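You operate a simulated robot arm through the tools that you are given. There is no shell and no other tool. Be economical: measure what you need, move in short steps, check, and stop when the job is done.

The job below is to be done with a simulated robot arm. You get a single attempt, and the scene is never put back.

TASK
Slide the joint plate into the slotted beam end and pin it.
Fine: plate home first; the green pin goes from the wooden pin holder down the steel pin bush.
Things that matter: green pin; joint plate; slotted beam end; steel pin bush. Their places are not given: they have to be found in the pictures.

It is judged by the outcome, as a careful person would: the job done as asked, and still so three seconds after it is handed in. It fails if anything else is knocked over, pushed out of place, dropped, spilled or broken.

THE ROBOT
A 7-joint arm with a two-finger parallel gripper, fixed in place. Base frame: the origin is at the foot of the arm, x ahead of it, y to its left, z up. Readings come in m, rad, newtons and seconds.
With the tool pointing down near the work surface it reaches from about 0.22 to 0.68 m from the base axis. Its first joint turns from -1.152 to 1.152 rad. Payload 2.4 kg.
Tool frame: the origin (TCP) lies between the finger pads and is the grasp point; the fingertips stand 0.03 m ahead of it; z points along the fingers, y is the line along which they close. Largest opening 0.094 m; finger width 0.028, thickness 0.01; the body of the gripper, 0.05 by 0.096 m, starts 0.055 m behind the TCP.
Orientation is that of the tool frame in the base frame, as a unit quaternion [x, y, z, w]. With the fingers straight down and closing along the base's y, the tool's x points along the base's -x, its y along +y and its z along -z.

THE INTERFACE
- The arm moves only by the tool drive_tool. Its argument "series" is a list that holds one entry, the list of rows, each a list of 7 numbers: the shift along the base's x, y, z in m, then the turn, a rotation vector about the base's x, y, z in rad, then the closure, from 0 (fully open) to 1 (shut). In form: [[[x, y, z, wx, wy, wz, hand], ...]]. A call has 1 to 20 rows; each row is the pose to reach, as a shift and turn from the pose commanded when the call began. Rows are played at 5 a second. More than 0.05 m and 0.15 rad between two rows, or a gripper value outside its range, and nothing of the call is played. Where a pose cannot be reached the arm comes as near as it can. A force on the tool above 40 N (or 10 N above the force at the start of the call, whichever is more), or a blocked arm, ends the call early, and 0.2 s more pass. The fingers move at their own pace (about 0.153 m/s each) and stop on an object; they squeeze with about 39 N. The grip force told is the motor's: it shows also when the fingers shut on nothing. Time passes only in rows, and 0.2 s behind the last, so rows that repeat a pose let the fingers close. The reply holds the time, the measured pose of the TCP, the force on the tool along the base axes, the opening and the grip force, in the units named above and with some noise, with the torque about the TCP (base axes, N m) and any sound that the robot's microphone picked up.
- Cameras (640 x 400 px; columns grow to the right, rows downward): "scene" is fixed at [0.0492, 0.514, 1.4422]; the picture's right is [-0.52, -0.85, 0.00], its down [-0.58, 0.36, -0.73] and it looks along [0.62, -0.38, -0.68] (base axes); focal length 323 px, centre (320, 200). "wrist" rides on the gripper at [0.076, 0.014, -0.103] in the tool frame; the picture's right is [-0.18, 0.98, 0.00], its down [-0.75, -0.14, -0.64] and it looks along [-0.63, -0.12, 0.77] (tool axes); focal length 243 px, centre (320, 200).
- snapshot(camera): a new picture of that camera. It takes no simulated time.
- pixel_to_xyz(camera, pixels): for up to 12 pixels [column, row] of the newest picture of that camera ("zoom" is the newest enlarged one), the place [x, y, z] in the base frame of the surface seen there, good to about 0.002 m, but the place of the scene camera against the robot may be out by one fixed shift of up to 0.025 m in any direction. It takes no simulated time.
- inspect(camera, box): a new picture of the part [left, top, right, bottom] of that camera's present view, enlarged. It takes no simulated time.
- finish_job(): hands the job in; it is judged then, once.

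Work in short steps. Measure before you move; look again where a grasp or a placing could have gone wrong, and mend it. You have 80 turns and 38 pictures in all, those below and enlarged ones among them. Open the gripper and draw the arm clear of the work before you hand the job in, unless the task says otherwise; then end with one line.

The tools are called after "Call:" as name(argument=value, ...) on one line, values as JSON. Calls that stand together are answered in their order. drive_tool: Moves the arm, as the interface text tells. Its arguments: {"type":"object","properties":{"series":{"type":"array"}},"required":["series"]} The other tools are called the same way: snapshot (camera) takes a picture; pixel_to_xyz (camera, pixels) gives the place of the surface under pixels of a picture; inspect (camera, box) takes an enlarged picture of a part of a camera's view; finish_job () hands the job in.

At the start:

```text
t: 0.0
position: [0.3582, 0.0589, 1.0828]
tool_rot: [0.0, 1.0, 0.0, 0.0]
force: [0.0, -0.6, 0.2]
wrist_torque: [-0.02, 0.01, 0.0]
gripper_width: 0.0938
grip_force: 0.0
```

scene: 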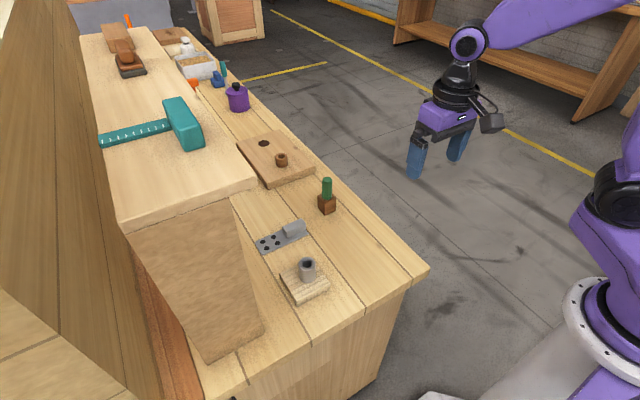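
wrist: 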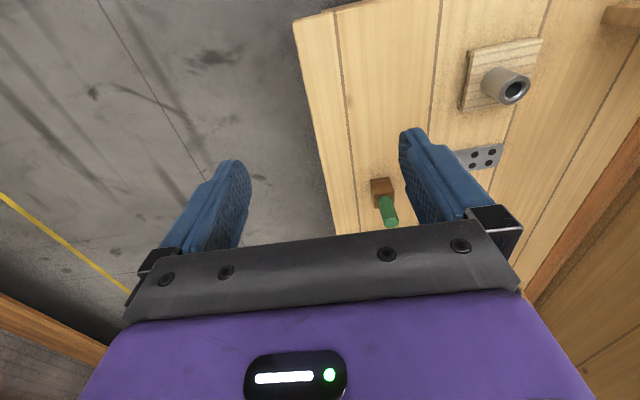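

The scene shows the green pin in its holder near (327,195), a drilled metal plate near (282,237), and a bush on a wooden block near (306,275). I'll enlarge that area.

Call:
inspect(camera="scene", box=[220, 160, 380, 320])

Call:
inspect(camera="wrist", box=[340, 20, 560, 240])

```text
2.50 times, centred on (300, 240) of scene
```

zoom: 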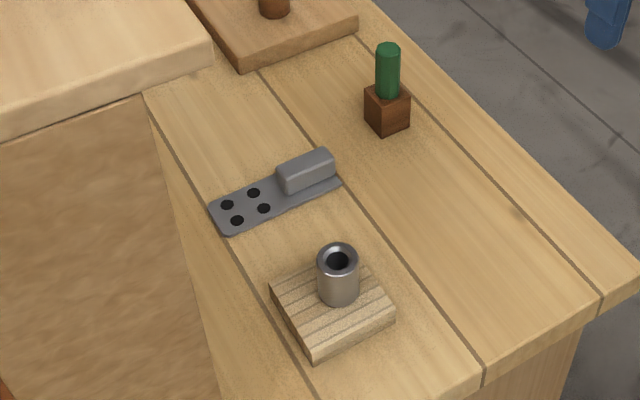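

```text
1.82 times, centred on (450, 130) of wrist
```

zoom: 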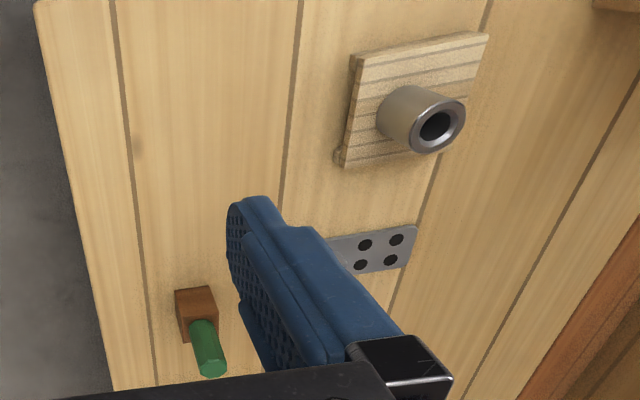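

The plate lies flat with its handle block at one end, and the bush stands on a striped wooden block, so I measure the key points in both views.

Call:
pixel_to_xyz(camera="zoom", pixels=[[436, 126], [350, 60], [488, 34], [345, 165], [412, 230], [412, 268], [364, 244], [396, 240], [390, 260], [360, 265], [212, 370], [196, 292]])

Call:
pixel_to_xyz(camera="scene", pixels=[[257, 242], [262, 252], [307, 233], [302, 224], [286, 230], [327, 180], [320, 197], [334, 200], [301, 262], [281, 277], [297, 301], [328, 285]])

```text
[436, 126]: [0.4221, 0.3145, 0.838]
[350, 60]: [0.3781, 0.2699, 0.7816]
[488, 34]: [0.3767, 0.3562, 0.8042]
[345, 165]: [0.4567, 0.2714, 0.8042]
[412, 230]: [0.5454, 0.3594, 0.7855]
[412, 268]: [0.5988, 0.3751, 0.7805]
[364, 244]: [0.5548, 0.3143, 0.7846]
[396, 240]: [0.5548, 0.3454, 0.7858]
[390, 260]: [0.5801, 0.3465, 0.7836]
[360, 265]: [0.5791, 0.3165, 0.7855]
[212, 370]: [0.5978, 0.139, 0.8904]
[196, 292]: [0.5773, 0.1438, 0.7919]
```

```text
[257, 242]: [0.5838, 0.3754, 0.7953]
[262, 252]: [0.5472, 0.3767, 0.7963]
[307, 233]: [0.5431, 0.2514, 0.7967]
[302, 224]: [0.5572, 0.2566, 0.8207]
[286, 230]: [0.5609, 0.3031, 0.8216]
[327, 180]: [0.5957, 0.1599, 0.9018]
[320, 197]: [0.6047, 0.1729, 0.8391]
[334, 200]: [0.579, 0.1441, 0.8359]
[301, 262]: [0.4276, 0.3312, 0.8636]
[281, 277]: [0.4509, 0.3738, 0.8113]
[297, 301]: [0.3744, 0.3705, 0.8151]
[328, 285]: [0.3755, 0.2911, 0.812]
```

Wrist readings put the beam block at about x 0.377–0.456, y 0.27–0.357, with its top at z 0.804, and the plate at x 0.545–0.59, y 0.24–0.36. I'll turn the hand +90° about z and come down a little, so the wrist camera looks along +y at the block's -y face for the slot.

Call:
drive_tool(series=[[[0.005, 0.002, -0.015, 0, 0, 0.1428, 0], [0.01, 0.004, -0.03, 0, 0, 0.2856, 0], [0.015, 0.006, -0.045, 0, 0, 0.4284, 0], [0.02, 0.008, -0.06, 0, 0, 0.5712, 0], [0.025, 0.01, -0.075, 0, 0, 0.714, 0], [0.03, 0.012, -0.09, 0, 0, 0.8568, 0], [0.035, 0.014, -0.105, 0, 0, 0.9996, 0], [0.04, 0.016, -0.12, 0, 0, 1.1424, 0], [0.045, 0.018, -0.135, 0, 0, 1.2852, 0], [0.05, 0.02, -0.15, 0, 0, 1.428, 0], [0.055, 0.02, -0.165, 0, 0, 1.5708, 0], [0.055, 0.02, -0.165, 0, 0, 1.5708, 0]]])

Call:
snapshot(camera="wrist")

```text
t: 2.6
position: [0.4134, 0.0788, 0.9173]
tool_rot: [0.708, -0.706, 0.0, 0.0]
force: [0.4, 0.6, -0.8]
wrist_torque: [-0.01, 0.01, -0.01]
gripper_width: 0.094
grip_force: 0.2
```

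```text
33 pictures are left
```

wrist: 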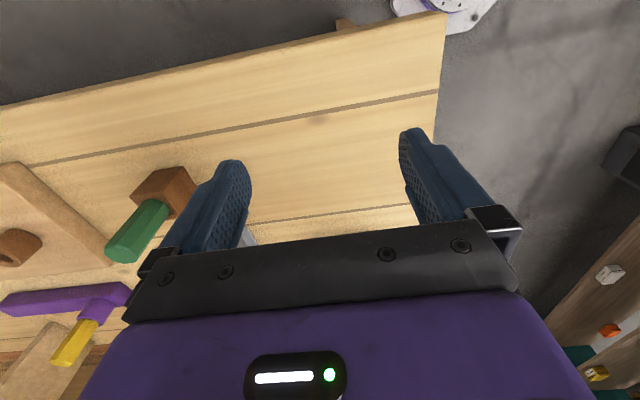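

The camera looks too steeply to see the block past the hand. I tilt the hand about +x by 0.45 rad and move toward +y, which should show the block's -y face between the fingers.

Call:
drive_tool(series=[[[0, 0.02, 0.0, 0.15, 0, 0, 0], [0, 0.04, 0.0, 0.3, 0, 0, 0], [0.005, 0.06, 0, 0.45, 0, 0, 0], [0.005, 0.075, 0, 0.45, 0, 0, 0], [0.005, 0.075, 0, 0.45, 0, 0, 0]]])

Call:
snapshot(camera="wrist")

```text
t: 3.8
position: [0.4183, 0.1547, 0.9186]
tool_rot: [0.689, -0.689, -0.158, -0.158]
force: [-0.6, 0.1, 0.1]
wrist_torque: [0.02, 0.0, 0.04]
gripper_width: 0.094
grip_force: 0.0
```

```text
32 pictures are left
```

wrist: 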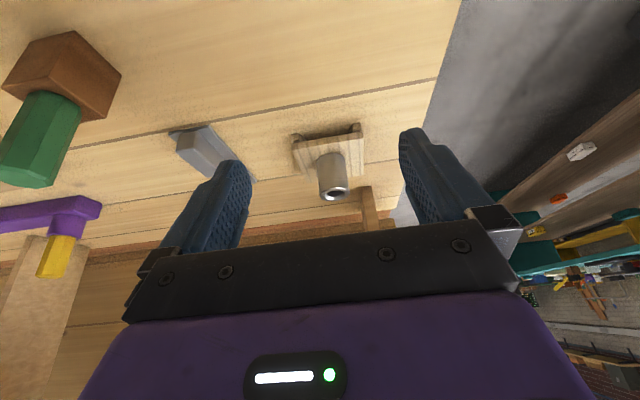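

The block sits at (330,150), with small dark features at its -y face corners, so I enlarge it.

Call:
inspect(camera="wrist", box=[282, 108, 378, 208])

Call:
inspect(camera="wrist", box=[150, 100, 270, 200])

```text
4.00 times, centred on (330, 158) of wrist
```

zoom: 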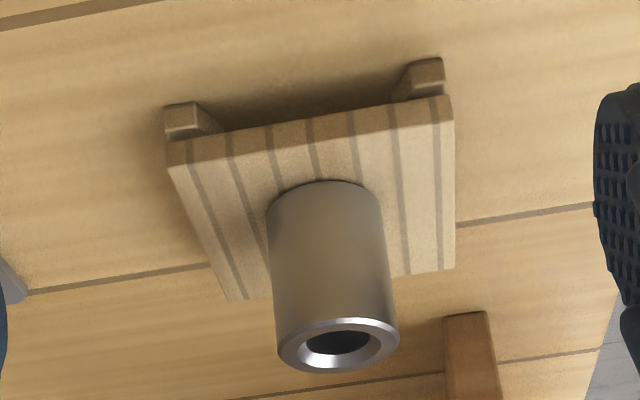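

```text
4.00 times, centred on (210, 150) of wrist
```

zoom: 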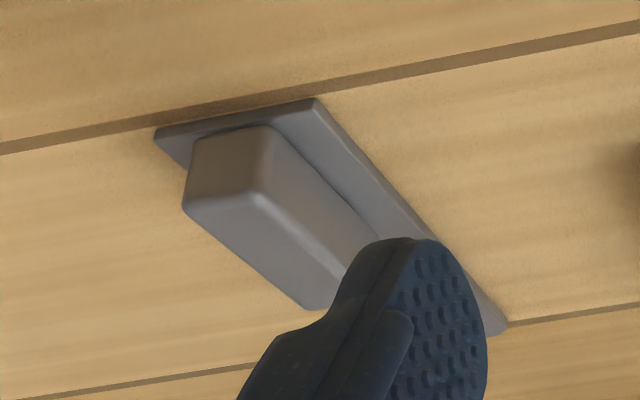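

The beam end is a roof on two side walls, with the slot open toward -y. I measure the walls, roof and bush rim, then the handle and plate corners from the enlarged view.

Call:
pixel_to_xyz(camera="wrist", pixels=[[293, 146], [362, 136], [295, 137], [300, 138], [356, 127], [352.5, 127], [358, 124.5], [320.5, 195], [349, 191.5], [334, 199.8], [333, 188.3], [325, 136]])

Call:
pixel_to_xyz(camera="zoom", pixels=[[160, 136], [312, 103], [188, 205], [250, 200], [310, 303], [263, 140], [205, 145], [500, 328], [320, 130], [400, 210], [265, 210], [190, 185]])

```text
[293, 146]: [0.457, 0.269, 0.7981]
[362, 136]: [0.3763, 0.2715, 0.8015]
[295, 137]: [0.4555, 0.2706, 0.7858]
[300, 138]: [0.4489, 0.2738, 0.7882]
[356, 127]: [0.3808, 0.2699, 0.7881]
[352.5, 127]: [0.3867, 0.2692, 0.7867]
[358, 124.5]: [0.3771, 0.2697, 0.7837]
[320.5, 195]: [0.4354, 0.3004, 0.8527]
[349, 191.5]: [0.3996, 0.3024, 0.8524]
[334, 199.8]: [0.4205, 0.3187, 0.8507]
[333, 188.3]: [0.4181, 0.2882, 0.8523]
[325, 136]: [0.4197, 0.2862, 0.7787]
```

```text
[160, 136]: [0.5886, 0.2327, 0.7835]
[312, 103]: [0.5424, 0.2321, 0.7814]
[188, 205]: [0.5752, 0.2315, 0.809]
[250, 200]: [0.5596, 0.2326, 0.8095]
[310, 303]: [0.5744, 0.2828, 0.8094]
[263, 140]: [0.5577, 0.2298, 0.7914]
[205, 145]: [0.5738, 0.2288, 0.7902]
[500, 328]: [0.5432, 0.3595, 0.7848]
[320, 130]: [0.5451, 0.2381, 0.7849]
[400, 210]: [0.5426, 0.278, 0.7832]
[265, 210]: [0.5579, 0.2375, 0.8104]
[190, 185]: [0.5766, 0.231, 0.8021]
```

Slot centre is x≈0.4167, mouth y≈0.27, bush centre (0.4175, 0.303). The handle is centred at (0.567, 0.257) with its top at 0.810. I level the hand and go above the handle.

Call:
drive_tool(series=[[[0.01, 0.03, 0.01, -0.15, 0, 0, 0], [0.02, 0.06, 0.01, -0.3, 0, 0, 0], [0.04, 0.09, 0.01, -0.45, 0, 0, 0], [0.08, 0.102, 0.0, -0.45, 0, 0, 0], [0.12, 0.102, -0.01, -0.45, 0, 0, 0], [0.1487, 0.102, -0.03, -0.45, 0, 0, 0], [0.1487, 0.102, -0.03, -0.45, 0, 0, 0]]])

Call:
snapshot(camera="wrist")

```text
t: 5.4
position: [0.5671, 0.2563, 0.8894]
tool_rot: [0.707, -0.707, 0.0, 0.0]
force: [0.2, 0.3, -0.1]
wrist_torque: [-0.01, 0.0, -0.01]
gripper_width: 0.0941
grip_force: 0.1
```

```text
29 pictures are left
```

wrist: 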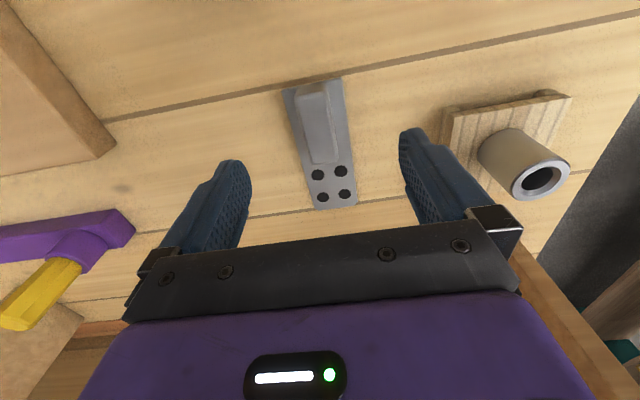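

Plate and handle are clear at (318,145) between the fingers. I enlarge to get exact edges.

Call:
inspect(camera="wrist", box=[240, 65, 400, 215])

```text
2.67 times, centred on (320, 140) of wrist
```

zoom: 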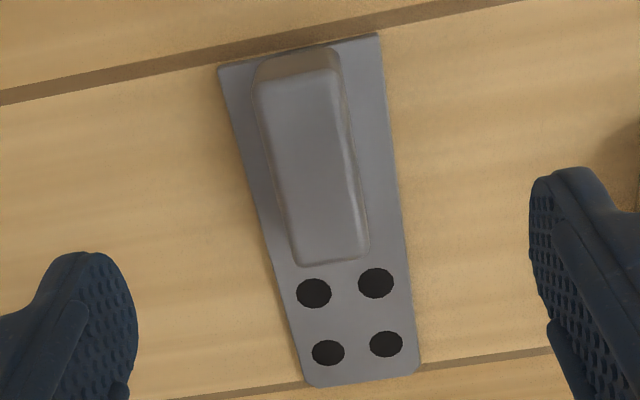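

Call:
pixel_to_xyz(camera="zoom", pixels=[[222, 72], [376, 38], [260, 205], [395, 180], [300, 370], [416, 355], [258, 95], [337, 80], [292, 235], [360, 225], [330, 258], [300, 75]])

```text
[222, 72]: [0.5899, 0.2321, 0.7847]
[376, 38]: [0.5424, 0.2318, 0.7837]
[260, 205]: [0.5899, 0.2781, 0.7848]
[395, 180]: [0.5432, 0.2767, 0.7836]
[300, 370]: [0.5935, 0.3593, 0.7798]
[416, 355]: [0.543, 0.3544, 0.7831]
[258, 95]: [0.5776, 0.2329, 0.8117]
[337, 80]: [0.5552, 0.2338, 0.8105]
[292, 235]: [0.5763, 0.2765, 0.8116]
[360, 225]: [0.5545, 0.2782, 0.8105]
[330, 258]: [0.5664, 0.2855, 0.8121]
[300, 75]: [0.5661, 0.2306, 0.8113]
```

The plate is square to the axes, centred at x 0.566, with the handle y 0.232–0.285. I go straight down to TCP z≈0.8185 and close.

Call:
drive_tool(series=[[[-0.0005, 0.001, -0.03, 0, 0, 0, 0], [-0.0005, 0.001, -0.055, 0, 0, 0, 0], [-0.0005, 0.001, -0.071, 0, 0, 0, 0], [-0.0005, 0.001, -0.071, 0, 0, 0, 0.4], [-0.0005, 0.001, -0.071, 0, 0, 0, 1], [-0.0005, 0.001, -0.071, 0, 0, 0, 1], [-0.0005, 0.001, -0.071, 0, 0, 0, 1]]])

```text
t: 7.0
position: [0.5666, 0.2564, 0.8191]
tool_rot: [-0.707, 0.707, 0.0, 0.0]
force: [0.6, 0.7, 0.0]
wrist_torque: [0.1, -0.04, -0.04]
gripper_width: 0.0232
grip_force: 39.0
```

The handle is gripped at 0.0232 m. I lift 30 mm and carry the plate, -y first, to stand in front of the slot mouth.

Call:
drive_tool(series=[[[0, 0, 0.015, 0, 0, 0, 1], [0, 0, 0.035, 0, 0, 0, 1], [0, -0.025, 0.035, 0, 0, 0, 1], [-0.02, -0.05, 0.035, 0, 0, 0, 1], [-0.045, -0.08, 0.035, 0, 0, 0, 1], [-0.07, -0.11, 0.035, 0, 0, 0, 1], [-0.11, -0.12, 0.035, 0, 0, 0, 1], [-0.1498, -0.12, 0.035, 0, 0, 0, 1], [-0.1498, -0.12, 0.035, 0, 0, 0, 1]]])

Call:
snapshot(camera="wrist")

Call:
snapshot(camera="scene")

```text
t: 9.0
position: [0.4157, 0.1357, 0.8561]
tool_rot: [0.707, -0.707, 0.0, -0.001]
force: [-0.2, -1.0, -1.7]
wrist_torque: [-0.03, -0.03, -0.01]
gripper_width: 0.0232
grip_force: 39.0
```

```text
27 pictures are left
```

wrist: 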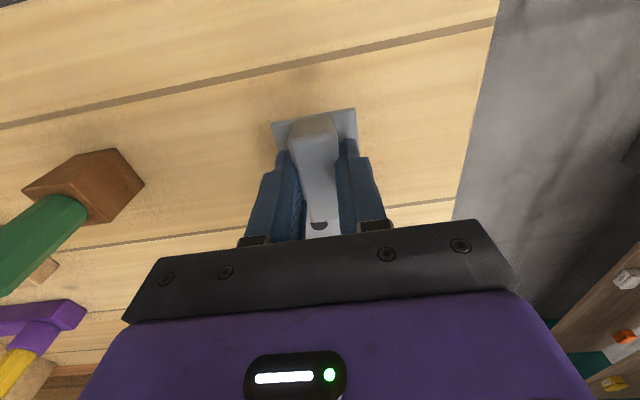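

```text
26 pictures are left
```

scene: 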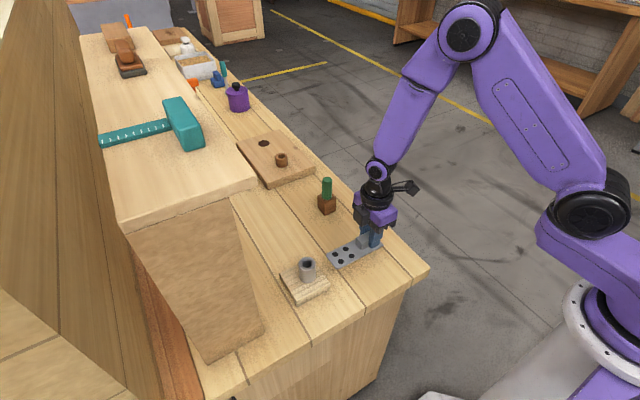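

The plate is held in front of the slot; I enlarge the scene view to check alignment and level.

Call:
inspect(camera="scene", box=[270, 220, 390, 310])

```text
4.44 times, centred on (330, 265) of scene
```

zoom: 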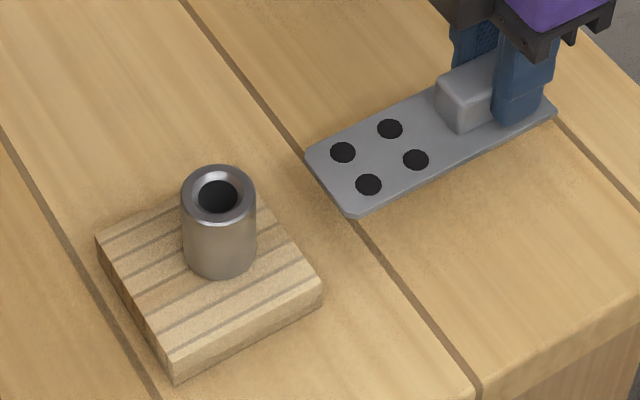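

Call:
pixel_to_xyz(camera="zoom", pixels=[[98, 240], [172, 360], [318, 284], [250, 190], [308, 160], [350, 210], [430, 175], [545, 112], [400, 112], [183, 190], [254, 205], [325, 190]])

```text
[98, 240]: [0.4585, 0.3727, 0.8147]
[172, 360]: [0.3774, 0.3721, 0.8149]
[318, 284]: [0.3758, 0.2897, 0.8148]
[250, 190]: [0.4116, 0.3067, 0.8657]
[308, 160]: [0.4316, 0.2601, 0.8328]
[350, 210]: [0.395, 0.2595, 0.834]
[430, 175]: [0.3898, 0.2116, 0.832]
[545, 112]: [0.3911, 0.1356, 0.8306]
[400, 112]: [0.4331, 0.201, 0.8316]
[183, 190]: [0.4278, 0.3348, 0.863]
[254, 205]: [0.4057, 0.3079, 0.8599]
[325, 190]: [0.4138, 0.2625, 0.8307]
```

Level is good, but x alignment might be a few mm off. I enlarge further to measure edges precisely.

Call:
inspect(camera="scene", box=[320, 235, 384, 275])

```text
10.00 times, centred on (352, 255) of scene
```

zoom: 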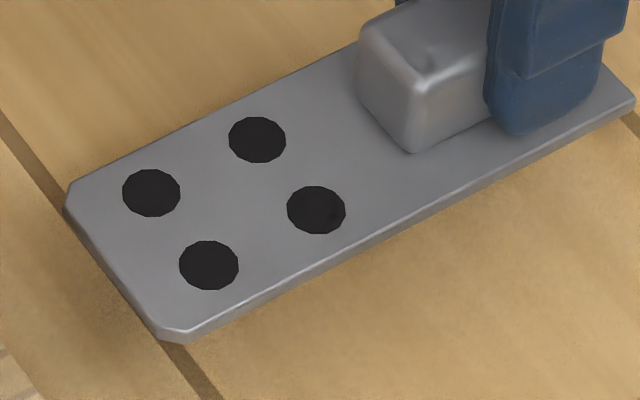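

Call:
pixel_to_xyz(camera="zoom", pixels=[[151, 193], [257, 139], [209, 265], [316, 210], [200, 127], [300, 79], [300, 278], [400, 228], [74, 198], [155, 325], [185, 330], [500, 178]])

Call:
inspect(camera="scene", box=[274, 260, 338, 300])

```text
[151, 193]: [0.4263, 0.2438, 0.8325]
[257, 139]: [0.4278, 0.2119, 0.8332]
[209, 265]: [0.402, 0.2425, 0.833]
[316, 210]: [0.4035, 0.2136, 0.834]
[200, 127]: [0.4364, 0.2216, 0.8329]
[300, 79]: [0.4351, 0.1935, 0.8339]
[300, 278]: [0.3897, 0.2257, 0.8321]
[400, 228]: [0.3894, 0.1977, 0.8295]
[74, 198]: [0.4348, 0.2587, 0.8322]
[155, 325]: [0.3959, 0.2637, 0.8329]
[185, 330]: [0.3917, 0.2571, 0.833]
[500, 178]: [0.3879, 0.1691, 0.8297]
```

```text
10.00 times, centred on (306, 280) of scene
```

zoom: 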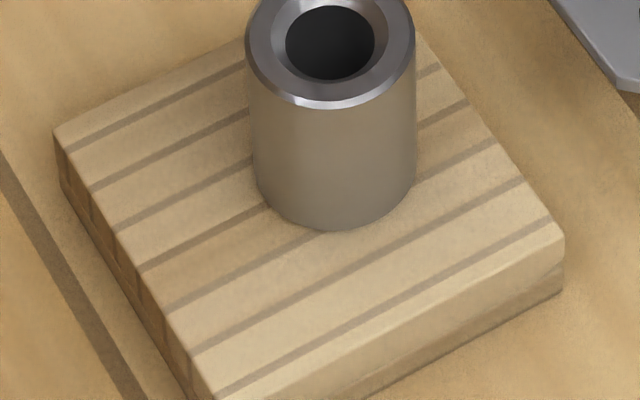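

Call:
pixel_to_xyz(camera="zoom", pixels=[[58, 132], [70, 128], [222, 386], [555, 230], [545, 225], [561, 236], [400, 300], [330, 75], [252, 50], [410, 50], [330, 102], [200, 66]])

```text
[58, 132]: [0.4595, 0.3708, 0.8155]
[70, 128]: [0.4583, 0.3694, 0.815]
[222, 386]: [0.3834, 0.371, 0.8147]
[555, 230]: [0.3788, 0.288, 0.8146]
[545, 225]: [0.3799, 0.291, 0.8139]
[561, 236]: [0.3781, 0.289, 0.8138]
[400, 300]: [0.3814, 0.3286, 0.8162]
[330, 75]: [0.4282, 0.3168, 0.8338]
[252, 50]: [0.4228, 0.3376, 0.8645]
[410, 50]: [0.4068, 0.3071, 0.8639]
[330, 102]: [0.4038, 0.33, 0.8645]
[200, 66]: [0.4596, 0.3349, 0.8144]
```

In the scene frame the block centre is x 0.419 and the plate centre about 0.414–0.415; the wrist estimate says +2 mm. I shift +3 mm, since the mouth is chamfered, lower to just above the table, and advance to the mouth.

Call:
drive_tool(series=[[[0.003, 0, -0.015, 0, 0, 0, 1], [0.003, 0, -0.03, 0, 0, 0, 1], [0.003, 0, -0.034, 0, 0, 0, 1], [0.003, 0.01, -0.034, 0, 0, 0, 1], [0.003, 0.02, -0.034, 0, 0, 0, 1], [0.003, 0.028, -0.034, 0, 0, 0, 1], [0.003, 0.028, -0.034, 0, 0, 0, 1]]])

Call:
inspect(camera="scene", box=[276, 235, 356, 305])

```text
t: 10.6
position: [0.4202, 0.1661, 0.8187]
tool_rot: [-0.707, 0.707, 0.0, 0.001]
force: [-0.1, 0.1, -1.4]
wrist_torque: [0.03, -0.01, -0.01]
gripper_width: 0.0231
grip_force: 38.9
```

```text
5.71 times, centred on (316, 270) of scene
```

zoom: 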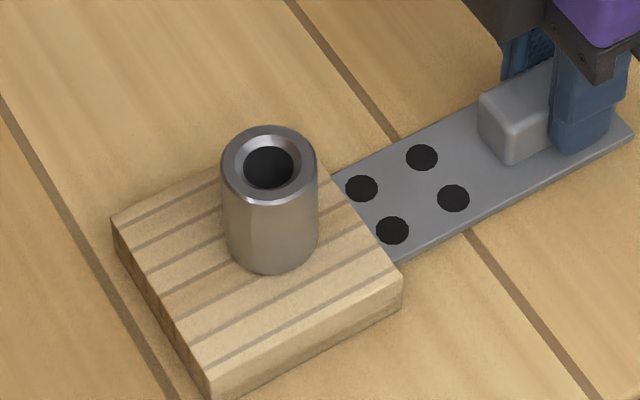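

The plate end is at the mouth with no contact force. I slide in 20 mm and check the force.

Call:
drive_tool(series=[[[0, 0.005, 0, 0, 0, 0, 1], [0, 0.01, 0, 0, 0, 0, 1], [0, 0.015, 0, 0, 0, 0, 1], [0, 0.02, 0, 0, 0, 0, 1]]])

```text
t: 11.6
position: [0.4191, 0.1869, 0.8182]
tool_rot: [0.707, -0.707, -0.001, 0.0]
force: [-0.1, 0.8, -2.7]
wrist_torque: [-0.01, 0.04, 0.04]
gripper_width: 0.0232
grip_force: 39.0
```

There's no resistance with the plate about 20 mm in. I continue another 25 mm.

Call:
drive_tool(series=[[[0, 0.006, 0, 0, 0, 0, 1], [0, 0.012, 0, 0, 0, 0, 1], [0, 0.018, 0, 0, 0, 0, 1], [0, 0.025, 0, 0, 0, 0, 1]]])

Call:
inspect(camera="scene", box=[276, 235, 356, 305])

```text
t: 12.6
position: [0.419, 0.211, 0.8192]
tool_rot: [0.707, -0.707, -0.001, 0.0]
force: [0.0, 0.1, -1.6]
wrist_torque: [0.03, 0.02, -0.02]
gripper_width: 0.0234
grip_force: 39.2
```

```text
5.71 times, centred on (316, 270) of scene
```

zoom: 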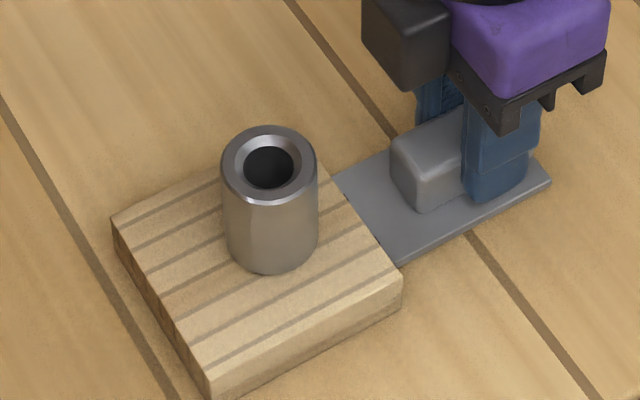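

The plate is about 45 mm in and still free. I go on in 3 mm rows and watch the force.

Call:
drive_tool(series=[[[0, 0.003, 0, 0, 0, 0, 1], [0, 0.006, 0, 0, 0, 0, 1], [0, 0.009, 0, 0, 0, 0, 1], [0, 0.012, 0, 0, 0, 0, 1], [0, 0.015, 0, 0, 0, 0, 1]]])

```text
t: 13.8
position: [0.4185, 0.2253, 0.8192]
tool_rot: [-0.707, 0.707, 0.0, 0.0]
force: [1.2, 0.4, -1.2]
wrist_torque: [-0.04, -0.01, -0.01]
gripper_width: 0.0234
grip_force: 39.1
```

Call:
drive_tool(series=[[[0, 0.002, 0, 0, 0, 0, 1], [0, 0.004, 0, 0, 0, 0, 1], [0, 0.006, 0, 0, 0, 0, 1], [0, 0.008, 0, 0, 0, 0, 1]]])

Call:
inspect(camera="scene", box=[276, 235, 356, 305])

```text
t: 14.8
position: [0.4186, 0.2282, 0.8182]
tool_rot: [-0.705, 0.709, 0.0, -0.003]
force: [-1.1, -25.2, 17.7]
wrist_torque: [-0.48, -0.13, 0.26]
gripper_width: 0.0237
grip_force: 39.0
```

```text
5.71 times, centred on (316, 270) of scene
```

zoom: 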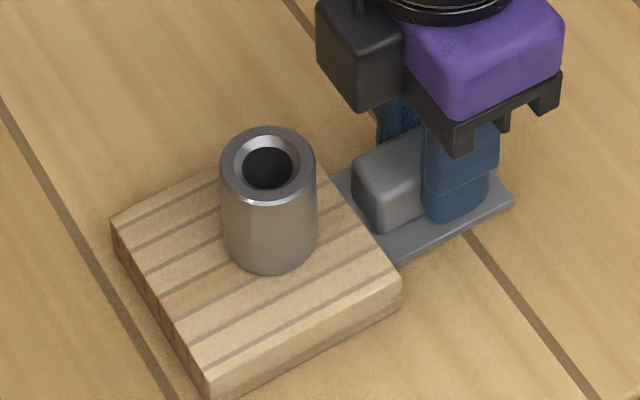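

At y≈0.228 the plate stopped with 25 N: about 60 mm in, against the closed back of the slot, which also puts the hole pattern under the bush. I ease most of the load off before releasing.

Call:
drive_tool(series=[[[0, -0.002, 0, 0, 0, 0, 1], [0, -0.004, 0, 0, 0, 0, 1], [0, -0.004, 0, 0, 0, 0, 1]]])

```text
t: 15.6
position: [0.4196, 0.2285, 0.819]
tool_rot: [0.707, -0.707, 0.0, 0.0]
force: [1.4, -14.8, -2.2]
wrist_torque: [-0.95, -0.04, -0.13]
gripper_width: 0.0233
grip_force: 39.2
```

Call:
drive_tool(series=[[[0, -0.002, 0, 0, 0, 0, 1], [0, -0.002, 0, 0, 0, 0, 0.6], [0, -0.002, 0, 0, 0, 0, 0.5], [0, -0.002, 0, 0, 0, 0, 0.5], [0, -0.002, 0.03, 0, 0, 0, 0.5], [0, -0.002, 0.07, 0, 0, 0, 0.5], [0, -0.03, 0.11, 0, 0, 0, 0.5], [0, -0.06, 0.11, 0, 0, 0, 0.5]]])

Call:
snapshot(camera="wrist")

```text
t: 17.4
position: [0.4199, 0.1667, 0.9295]
tool_rot: [-0.707, 0.707, 0.001, 0.0]
force: [-0.7, -0.5, 0.1]
wrist_torque: [0.03, 0.01, -0.02]
gripper_width: 0.047
grip_force: 0.1
```

```text
19 pictures are left
```

wrist: 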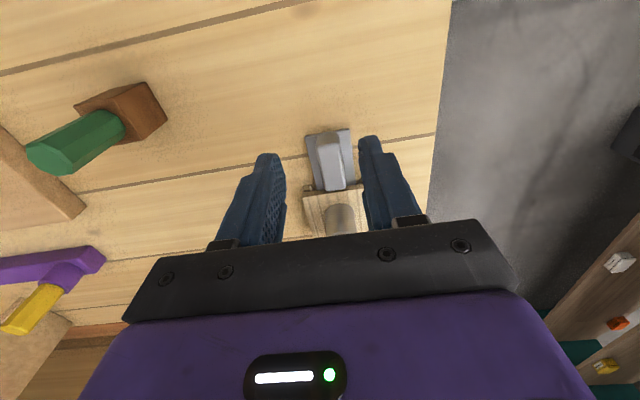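

The plate stays in the slot. I enlarge it to check its position against the block, and enlarge the pin to plan its grasp.

Call:
inspect(camera="wrist", box=[290, 115, 370, 240])

Call:
pixel_to_xyz(camera="wrist", pixels=[[304, 196], [358, 188], [307, 134], [350, 129], [331, 183], [44, 152], [113, 132], [78, 105], [145, 84], [165, 120], [130, 143], [340, 207]])

```text
3.20 times, centred on (330, 178) of wrist
```

zoom: 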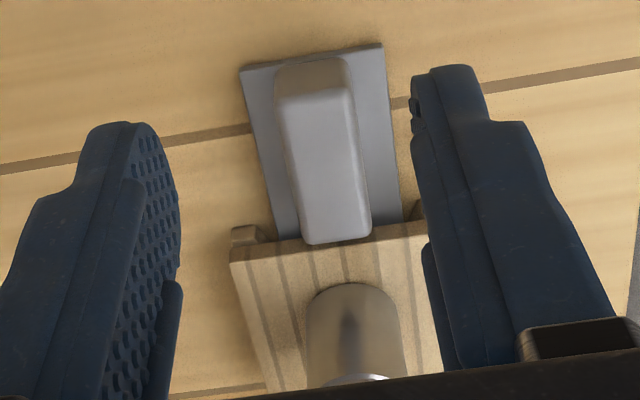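

```text
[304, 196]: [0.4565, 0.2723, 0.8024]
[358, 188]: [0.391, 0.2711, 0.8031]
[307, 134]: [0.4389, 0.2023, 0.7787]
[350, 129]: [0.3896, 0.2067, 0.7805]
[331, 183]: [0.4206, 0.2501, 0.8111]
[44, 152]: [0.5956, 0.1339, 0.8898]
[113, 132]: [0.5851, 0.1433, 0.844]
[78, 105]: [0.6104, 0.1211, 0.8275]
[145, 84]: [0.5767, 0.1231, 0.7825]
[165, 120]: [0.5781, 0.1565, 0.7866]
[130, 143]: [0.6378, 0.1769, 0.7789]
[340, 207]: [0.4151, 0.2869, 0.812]
```

The block hasn't moved. I measure the plate edges against the slot walls in this enlarged view to see whether it's centred and fully home.

Call:
pixel_to_xyz(camera="zoom", pixels=[[264, 160], [390, 140], [280, 232], [398, 205], [310, 240], [365, 232], [345, 60], [250, 68], [380, 48], [234, 250], [245, 235], [412, 212]])

```text
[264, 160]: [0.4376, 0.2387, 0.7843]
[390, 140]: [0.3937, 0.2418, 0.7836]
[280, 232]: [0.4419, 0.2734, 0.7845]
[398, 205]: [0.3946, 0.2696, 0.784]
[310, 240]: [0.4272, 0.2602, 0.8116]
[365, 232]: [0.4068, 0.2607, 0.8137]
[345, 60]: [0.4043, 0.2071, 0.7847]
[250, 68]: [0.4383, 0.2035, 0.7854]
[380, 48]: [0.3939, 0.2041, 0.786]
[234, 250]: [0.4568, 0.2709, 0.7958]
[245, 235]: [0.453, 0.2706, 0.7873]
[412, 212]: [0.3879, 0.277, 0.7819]
```

Plate is centred (0.416 against 0.4167) and its back end sits at y 0.204, about 60 mm deep. Next I move above the green pin near (0.595, 0.138), top z 0.89, with the hand open.

Call:
drive_tool(series=[[[0.03, -0.005, 0.02, 0, 0, 0, 0.5], [0.07, -0.01, 0.035, 0, 0, 0, 0.2], [0.11, -0.02, 0.035, 0, 0, 0, 0], [0.15, -0.028, 0.035, 0, 0, 0, 0], [0.174, -0.028, 0.035, 0, 0, 0, 0], [0.174, -0.028, 0.035, 0, 0, 0, 0]]])

Call:
inspect(camera="wrist", box=[240, 60, 400, 220])

```text
t: 18.8
position: [0.5942, 0.1414, 0.9639]
tool_rot: [0.707, -0.707, 0.0, 0.0]
force: [-0.5, -0.5, 0.5]
wrist_torque: [-0.01, 0.0, 0.01]
gripper_width: 0.0939
grip_force: 0.1
```

```text
2.50 times, centred on (320, 140) of wrist
```

zoom: 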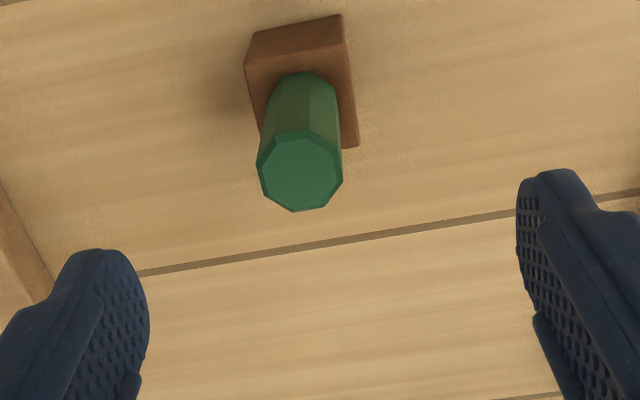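

Call:
pixel_to_xyz(camera="zoom", pixels=[[300, 172], [261, 172], [340, 172], [302, 137], [298, 207], [300, 110], [300, 85], [252, 70], [341, 42], [350, 80], [300, 55], [285, 100]])

```text
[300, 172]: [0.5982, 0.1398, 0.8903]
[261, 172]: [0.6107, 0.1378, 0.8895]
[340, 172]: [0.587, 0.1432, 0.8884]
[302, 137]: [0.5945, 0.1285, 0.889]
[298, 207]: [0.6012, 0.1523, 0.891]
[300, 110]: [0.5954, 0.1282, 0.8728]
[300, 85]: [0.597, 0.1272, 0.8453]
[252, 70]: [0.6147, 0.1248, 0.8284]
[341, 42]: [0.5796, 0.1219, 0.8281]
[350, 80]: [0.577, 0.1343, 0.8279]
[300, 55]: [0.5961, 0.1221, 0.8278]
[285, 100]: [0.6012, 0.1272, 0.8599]
```

The pin top is centred at about (0.5985, 0.140, 0.890), diameter ≈24 mm, and the holder top is at 0.828. I descend to TCP z 0.888 so the tips sit 32 mm below the pin top, then close.

Call:
drive_tool(series=[[[0.0043, -0.001, -0.03, 0, 0, 0, 0], [0.0043, -0.001, -0.06, 0, 0, 0, 0], [0.0043, -0.001, -0.076, 0, 0, 0, 0], [0.0043, -0.001, -0.076, 0, 0, 0, 0.4], [0.0043, -0.001, -0.076, 0, 0, 0, 1], [0.0043, -0.001, -0.076, 0, 0, 0, 1], [0.0043, -0.001, -0.076, 0, 0, 0, 1]]])

```text
t: 20.4
position: [0.5989, 0.1424, 0.8889]
tool_rot: [0.708, -0.707, 0.001, -0.001]
force: [7.0, 0.7, -0.4]
wrist_torque: [0.07, -0.45, 0.04]
gripper_width: 0.025
grip_force: 39.3
```

Gripped at 25 mm, with a 7 N sideways load in x. I ease +1.2 mm to null it and lift straight up slowly.

Call:
drive_tool(series=[[[0.0012, 0, 0, 0, 0, 0, 1], [0.0012, 0, 0.012, 0, 0, 0, 1], [0.0012, 0, 0.03, 0, 0, 0, 1], [0.0012, 0, 0.055, 0, 0, 0, 1], [0.0012, 0, 0.08, 0, 0, 0, 1], [0.0012, 0, 0.08, 0, 0, 0, 1]]])

Call:
inspect(camera="scene", box=[290, 130, 370, 220])

```text
t: 21.8
position: [0.5971, 0.1409, 0.967]
tool_rot: [0.708, -0.707, 0.0, 0.001]
force: [0.5, 0.4, -1.9]
wrist_torque: [-0.01, -0.01, -0.03]
gripper_width: 0.0253
grip_force: 39.1
```

```text
4.44 times, centred on (330, 175) of scene
```

zoom: 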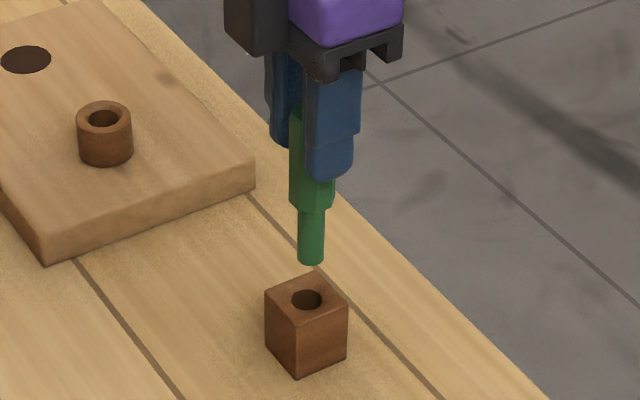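

The pin is stepped: a thick octagonal grip with a thinner shank. I measure the shank.

Call:
pixel_to_xyz(camera="zoom", pixels=[[312, 214], [311, 235], [311, 260], [299, 240], [323, 240], [312, 200], [293, 190], [334, 190], [307, 300], [268, 290], [345, 308], [300, 375]])

```text
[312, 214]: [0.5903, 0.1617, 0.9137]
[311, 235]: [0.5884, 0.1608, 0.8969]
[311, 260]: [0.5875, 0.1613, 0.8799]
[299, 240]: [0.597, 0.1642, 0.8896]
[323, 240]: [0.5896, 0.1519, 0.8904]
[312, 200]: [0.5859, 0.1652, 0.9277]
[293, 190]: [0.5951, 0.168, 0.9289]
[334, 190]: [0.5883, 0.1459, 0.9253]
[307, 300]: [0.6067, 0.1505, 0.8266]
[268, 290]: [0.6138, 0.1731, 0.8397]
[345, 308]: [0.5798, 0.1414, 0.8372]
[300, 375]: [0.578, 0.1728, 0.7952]
```

Shoulder ≈ TCP−0.060, shank tip ≈ TCP−0.10, shank about 15 mm across. I carry it at z≈0.985 to above the bush at (0.4175, 0.303), clear of everything.

Call:
drive_tool(series=[[[-0.02, 0.02, 0.018, 0, 0, 0, 1], [-0.055, 0.05, 0.018, 0, 0, 0, 1], [-0.085, 0.08, 0.018, 0, 0, 0, 1], [-0.115, 0.11, 0.018, 0, 0, 0, 1], [-0.145, 0.14, 0.018, 0, 0, 0, 1], [-0.17, 0.155, 0.018, 0, 0, 0, 1], [-0.1805, 0.1625, 0.018, 0, 0, 0, 1], [-0.1805, 0.1625, 0.018, 0, 0, 0, 1]]])

Call:
inspect(camera="wrist", box=[260, 80, 380, 220])

Call:
inspect(camera="scene", box=[270, 210, 350, 300])

```text
t: 23.6
position: [0.4177, 0.3032, 0.9857]
tool_rot: [-0.707, 0.707, 0.0, 0.001]
force: [0.2, -0.1, -0.9]
wrist_torque: [-0.01, 0.0, -0.01]
gripper_width: 0.0249
grip_force: 38.5
```

```text
2.86 times, centred on (320, 150) of wrist
```

zoom: 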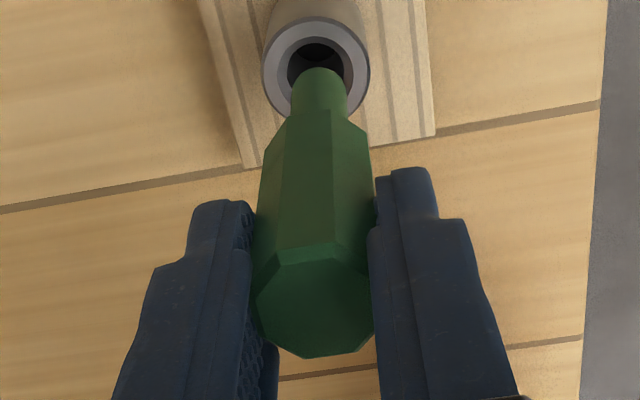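

```text
4.44 times, centred on (310, 255) of scene
```

zoom: 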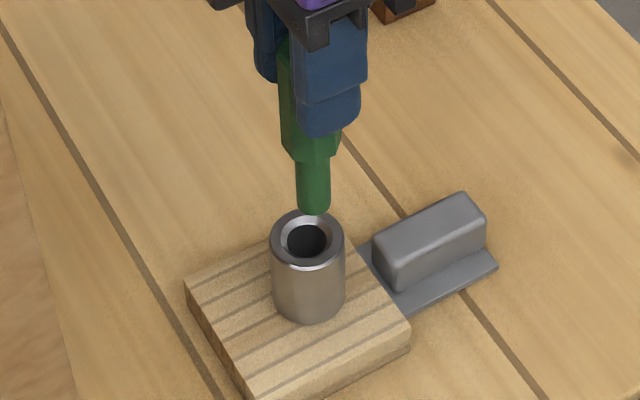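

Both views show the shank over the bush. I measure the rim and shank in the wrist view and in the scene enlargement.

Call:
pixel_to_xyz(camera="wrist", pixels=[[302.3, 104.5], [335, 105.5], [318.2, 88.3], [308, 118], [313, 111], [328.3, 111], [320, 106], [320, 114], [315, 104], [319, 97], [288, 190], [320, 150]])

Call:
pixel_to_xyz(camera="zoom", pixels=[[275, 241], [341, 244], [308, 266], [279, 225], [336, 224], [313, 190], [299, 190], [328, 190], [313, 210], [313, 165], [305, 240], [308, 172]])

```text
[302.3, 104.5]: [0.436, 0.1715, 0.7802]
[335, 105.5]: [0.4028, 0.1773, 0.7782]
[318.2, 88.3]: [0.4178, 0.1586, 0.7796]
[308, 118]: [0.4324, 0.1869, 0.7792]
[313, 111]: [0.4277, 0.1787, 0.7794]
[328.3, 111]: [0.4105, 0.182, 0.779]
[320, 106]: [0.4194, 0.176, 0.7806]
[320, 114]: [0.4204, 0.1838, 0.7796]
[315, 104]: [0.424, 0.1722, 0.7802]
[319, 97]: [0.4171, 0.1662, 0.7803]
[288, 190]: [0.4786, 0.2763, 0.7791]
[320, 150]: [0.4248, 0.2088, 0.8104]
```

```text
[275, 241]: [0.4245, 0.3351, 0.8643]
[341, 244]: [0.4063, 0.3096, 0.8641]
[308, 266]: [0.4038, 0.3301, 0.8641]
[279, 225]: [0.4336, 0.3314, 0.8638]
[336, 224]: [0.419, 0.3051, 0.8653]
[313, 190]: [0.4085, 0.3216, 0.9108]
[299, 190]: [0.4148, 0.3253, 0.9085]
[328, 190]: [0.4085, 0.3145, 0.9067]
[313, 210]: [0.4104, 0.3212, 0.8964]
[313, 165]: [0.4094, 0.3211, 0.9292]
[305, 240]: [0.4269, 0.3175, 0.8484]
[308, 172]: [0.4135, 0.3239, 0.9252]
```

The wrist query used the older full picture, so I take a fresh wrist enlargement and measure that.

Call:
inspect(camera="wrist", box=[288, 80, 352, 120])

```text
10.00 times, centred on (320, 100) of wrist
```

zoom: 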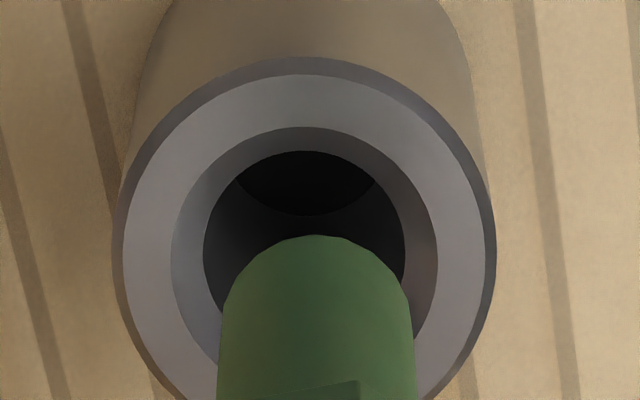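

Call:
pixel_to_xyz(camera="zoom", pixels=[[128, 245], [480, 255], [303, 80], [170, 360], [445, 360], [230, 300], [402, 300], [316, 250], [316, 300], [145, 170], [460, 170], [316, 360]])

```text
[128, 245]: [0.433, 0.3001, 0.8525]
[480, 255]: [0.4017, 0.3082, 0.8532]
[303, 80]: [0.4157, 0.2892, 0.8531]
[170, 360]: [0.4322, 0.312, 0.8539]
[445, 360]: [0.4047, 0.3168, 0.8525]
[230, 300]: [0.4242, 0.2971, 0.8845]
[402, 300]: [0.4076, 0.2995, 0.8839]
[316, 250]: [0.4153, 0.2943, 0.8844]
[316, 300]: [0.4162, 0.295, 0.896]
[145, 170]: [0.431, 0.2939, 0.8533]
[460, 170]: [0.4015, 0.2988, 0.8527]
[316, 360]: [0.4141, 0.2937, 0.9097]
```

Wrist: bush centre (0.4171, 0.3052), shank (0.4158, 0.302); the scene agrees with a needed shift of about (+2, +3) mm. I apply it and descend so the shank tip enters the chamfer.

Call:
drive_tool(series=[[[0.0018, 0.003, 0, 0, 0, 0, 1], [0.0018, 0.003, -0.015, 0, 0, 0, 1], [0.0018, 0.003, -0.026, 0, 0, 0, 1], [0.0018, 0.003, -0.032, 0, 0, 0, 1], [0.0018, 0.003, -0.037, 0, 0, 0, 1]]])

Call:
inspect(camera="wrist", box=[280, 80, 376, 140])

```text
t: 24.8
position: [0.4184, 0.3052, 0.9474]
tool_rot: [0.708, -0.707, -0.001, 0.0]
force: [-0.5, 0.1, -0.3]
wrist_torque: [0.01, 0.0, 0.02]
gripper_width: 0.0251
grip_force: 39.0
```

```text
6.67 times, centred on (328, 110) of wrist
```

zoom: 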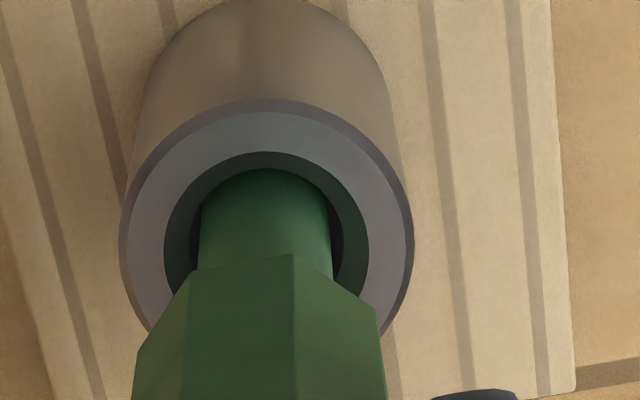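

The shank is inside the chamfered mouth and centred (shank x 265 against rim 266), with no force. I continue down in small steps.

Call:
drive_tool(series=[[[0, 0, -0.004, 0, 0, 0, 1], [0, 0, -0.008, 0, 0, 0, 1], [0, 0, -0.012, 0, 0, 0, 1], [0, 0, -0.016, 0, 0, 0, 1], [0, 0, -0.02, 0, 0, 0, 1]]])

```text
t: 26.0
position: [0.4194, 0.3058, 0.9276]
tool_rot: [0.708, -0.707, 0.0, 0.0]
force: [-0.7, 0.1, -2.1]
wrist_torque: [0.03, -0.02, -0.01]
gripper_width: 0.0251
grip_force: 38.6
```

Call:
drive_tool(series=[[[0, 0, -0.003, 0, 0, 0, 1], [0, 0, -0.006, 0, 0, 0, 1], [0, 0, -0.009, 0, 0, 0, 1], [0, 0, -0.012, 0, 0, 0, 1], [0, 0, -0.015, 0, 0, 0, 1], [0, 0, -0.017, 0, 0, 0, 1]]])

Call:
inspect(camera="scene", box=[270, 210, 350, 300])

```text
t: 27.4
position: [0.4197, 0.3056, 0.9131]
tool_rot: [-0.707, 0.708, 0.0, 0.002]
force: [-9.2, -4.8, 31.5]
wrist_torque: [-0.06, 0.24, 0.0]
gripper_width: 0.0253
grip_force: 38.9
```

```text
4.44 times, centred on (310, 255) of scene
```

zoom: 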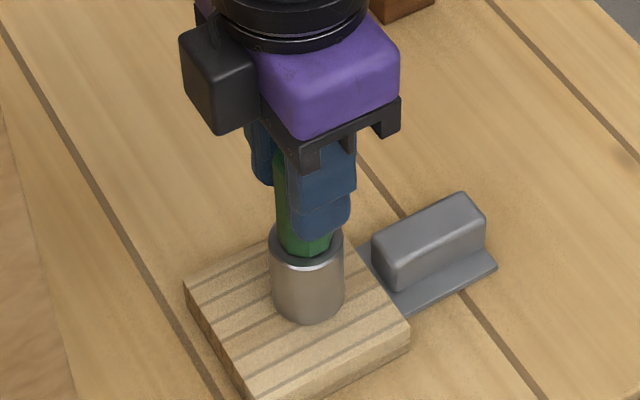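

The pin stopped at TCP z 0.913 with 31 N, matching the shoulder landing on the bush rim (0.852+0.060). I unload the vertical and side forces before releasing.

Call:
drive_tool(series=[[[-0.001, -0.0005, 0.002, 0, 0, 0, 1], [-0.0015, -0.001, 0.003, 0, 0, 0, 1], [-0.0015, -0.001, 0.003, 0, 0, 0, 1]]])

```text
t: 28.2
position: [0.4187, 0.3052, 0.9139]
tool_rot: [-0.707, 0.707, 0.0, 0.002]
force: [6.3, 6.6, -4.2]
wrist_torque: [0.47, -0.43, 0.02]
gripper_width: 0.0251
grip_force: 39.1
```

Call:
drive_tool(series=[[[0.0008, 0.0007, -0.0005, 0, 0, 0, 1], [0.0008, 0.0007, -0.0005, 0, 0, 0, 1]]])

```text
t: 28.8
position: [0.4196, 0.3045, 0.9134]
tool_rot: [0.708, -0.707, 0.0, -0.001]
force: [3.8, 6.2, 1.4]
wrist_torque: [0.47, -0.19, -0.03]
gripper_width: 0.0248
grip_force: 39.1
```

Loads are small now. I open in place, wait, and rise straight up clear of the pin.

Call:
drive_tool(series=[[[0.001, 0.001, -0.0005, 0, 0, 0, 0.6], [0.001, 0.001, -0.0005, 0, 0, 0, 0.4], [0.001, 0.001, -0.0005, 0, 0, 0, 0.4], [0.001, 0.001, 0.02, 0, 0, 0, 0.4], [0.001, 0.001, 0.05, 0, 0, 0, 0.4], [0.001, -0.02, 0.08, 0, 0, 0, 0.4], [0.001, -0.06, 0.1, 0, 0, 0, 0.4], [0.001, -0.1, 0.1, 0, 0, 0, 0.4]]])

Call:
inspect(camera="scene", box=[270, 210, 350, 300])

Call:
snapshot(camera="wrist")

```text
t: 30.6
position: [0.4196, 0.2036, 1.0122]
tool_rot: [-0.707, 0.707, 0.0, 0.0]
force: [-0.7, -0.9, 0.2]
wrist_torque: [-0.02, -0.02, 0.0]
gripper_width: 0.0564
grip_force: 0.0
```

```text
4.44 times, centred on (310, 255) of scene
```

zoom: 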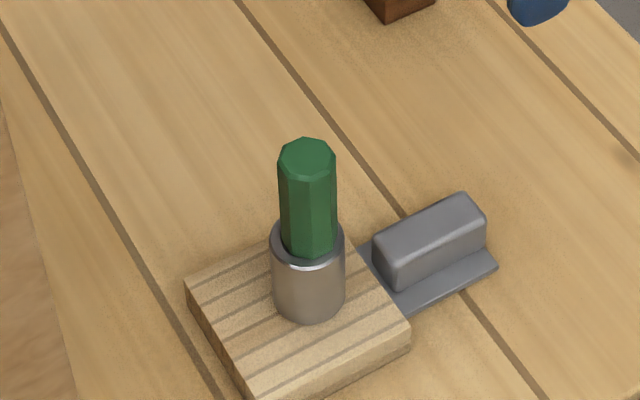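

```text
9 pictures are left
```

wrist: 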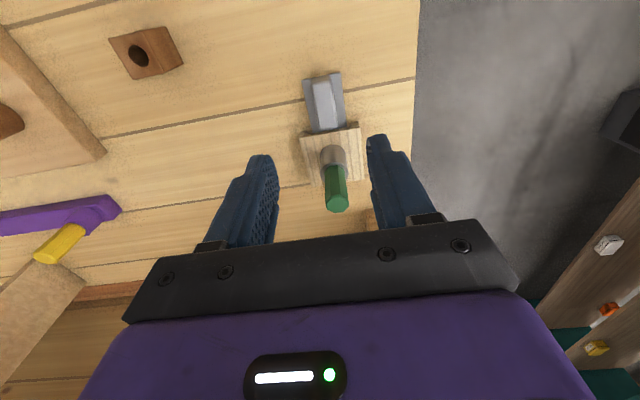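

The pin stands in the bush. I check its height and uprightness.

Call:
inspect(camera="wrist", box=[290, 110, 386, 220])

Call:
pixel_to_xyz(camera="wrist", pixels=[[337, 204], [329, 204], [346, 203], [336, 180], [334, 170], [304, 84], [340, 76], [302, 137], [359, 126], [326, 149]])

```text
3.64 times, centred on (338, 165) of wrist
```

zoom: 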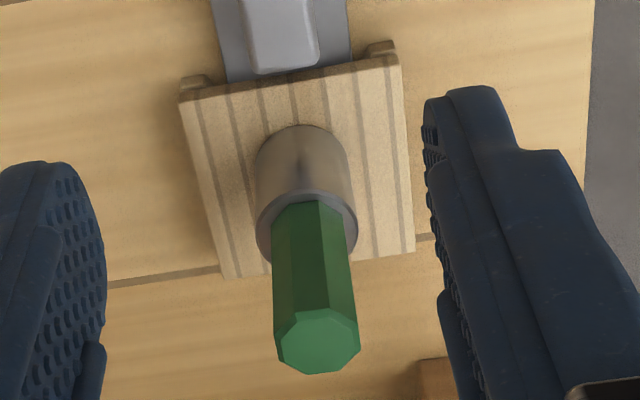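

```text
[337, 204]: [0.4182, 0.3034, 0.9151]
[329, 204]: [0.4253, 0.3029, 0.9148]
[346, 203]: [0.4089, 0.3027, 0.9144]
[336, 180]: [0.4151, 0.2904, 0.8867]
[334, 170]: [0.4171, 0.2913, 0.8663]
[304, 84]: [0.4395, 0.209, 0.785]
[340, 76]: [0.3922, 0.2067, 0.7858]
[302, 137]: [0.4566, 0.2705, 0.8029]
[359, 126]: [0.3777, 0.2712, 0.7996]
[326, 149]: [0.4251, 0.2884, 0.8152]
```

Pin top is at z 0.915, upright over the bush axis, so the shoulder is seated. The plate hasn't moved since being pushed home (handle corner ≈(322,263) in both views) and the holder is in place. I draw the arm further clear.

Call:
drive_tool(series=[[[0, -0.03, 0.03, 0, 0, 0, 0.2], [0, -0.07, 0.05, 0, 0, 0, 0], [0, -0.1, 0.07, 0, 0, 0, 0], [0, -0.1, 0.07, 0, 0, 0, 0]]])

Call:
snapshot(camera="scene")

```text
t: 31.6
position: [0.4203, 0.1068, 1.0813]
tool_rot: [-0.707, 0.707, 0.001, 0.0]
force: [0.1, 0.0, -0.5]
wrist_torque: [0.0, -0.01, -0.02]
gripper_width: 0.094
grip_force: 0.0
```

```text
7 pictures are left
```

scene: 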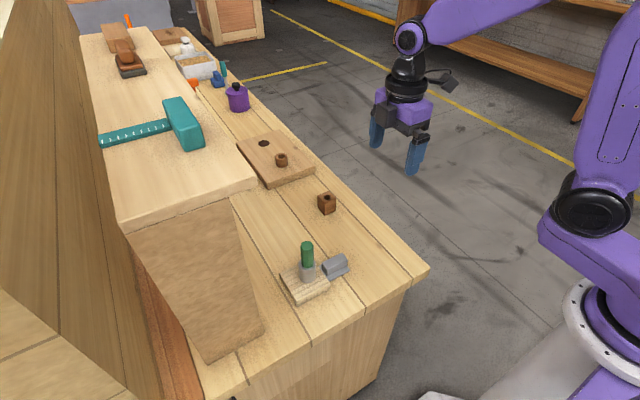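

The plate is in the slot, the pin is in the bush at (307,260), everything else is undisturbed and the arm is clear, so I hand the job in.

Call:
finish_job()

```text
The job is handed in.
```

The joint plate is pushed to its stop in the slotted beam end, and the green pin is seated upright in the steel bush. The job is handed in with the gripper open and the arm clear.
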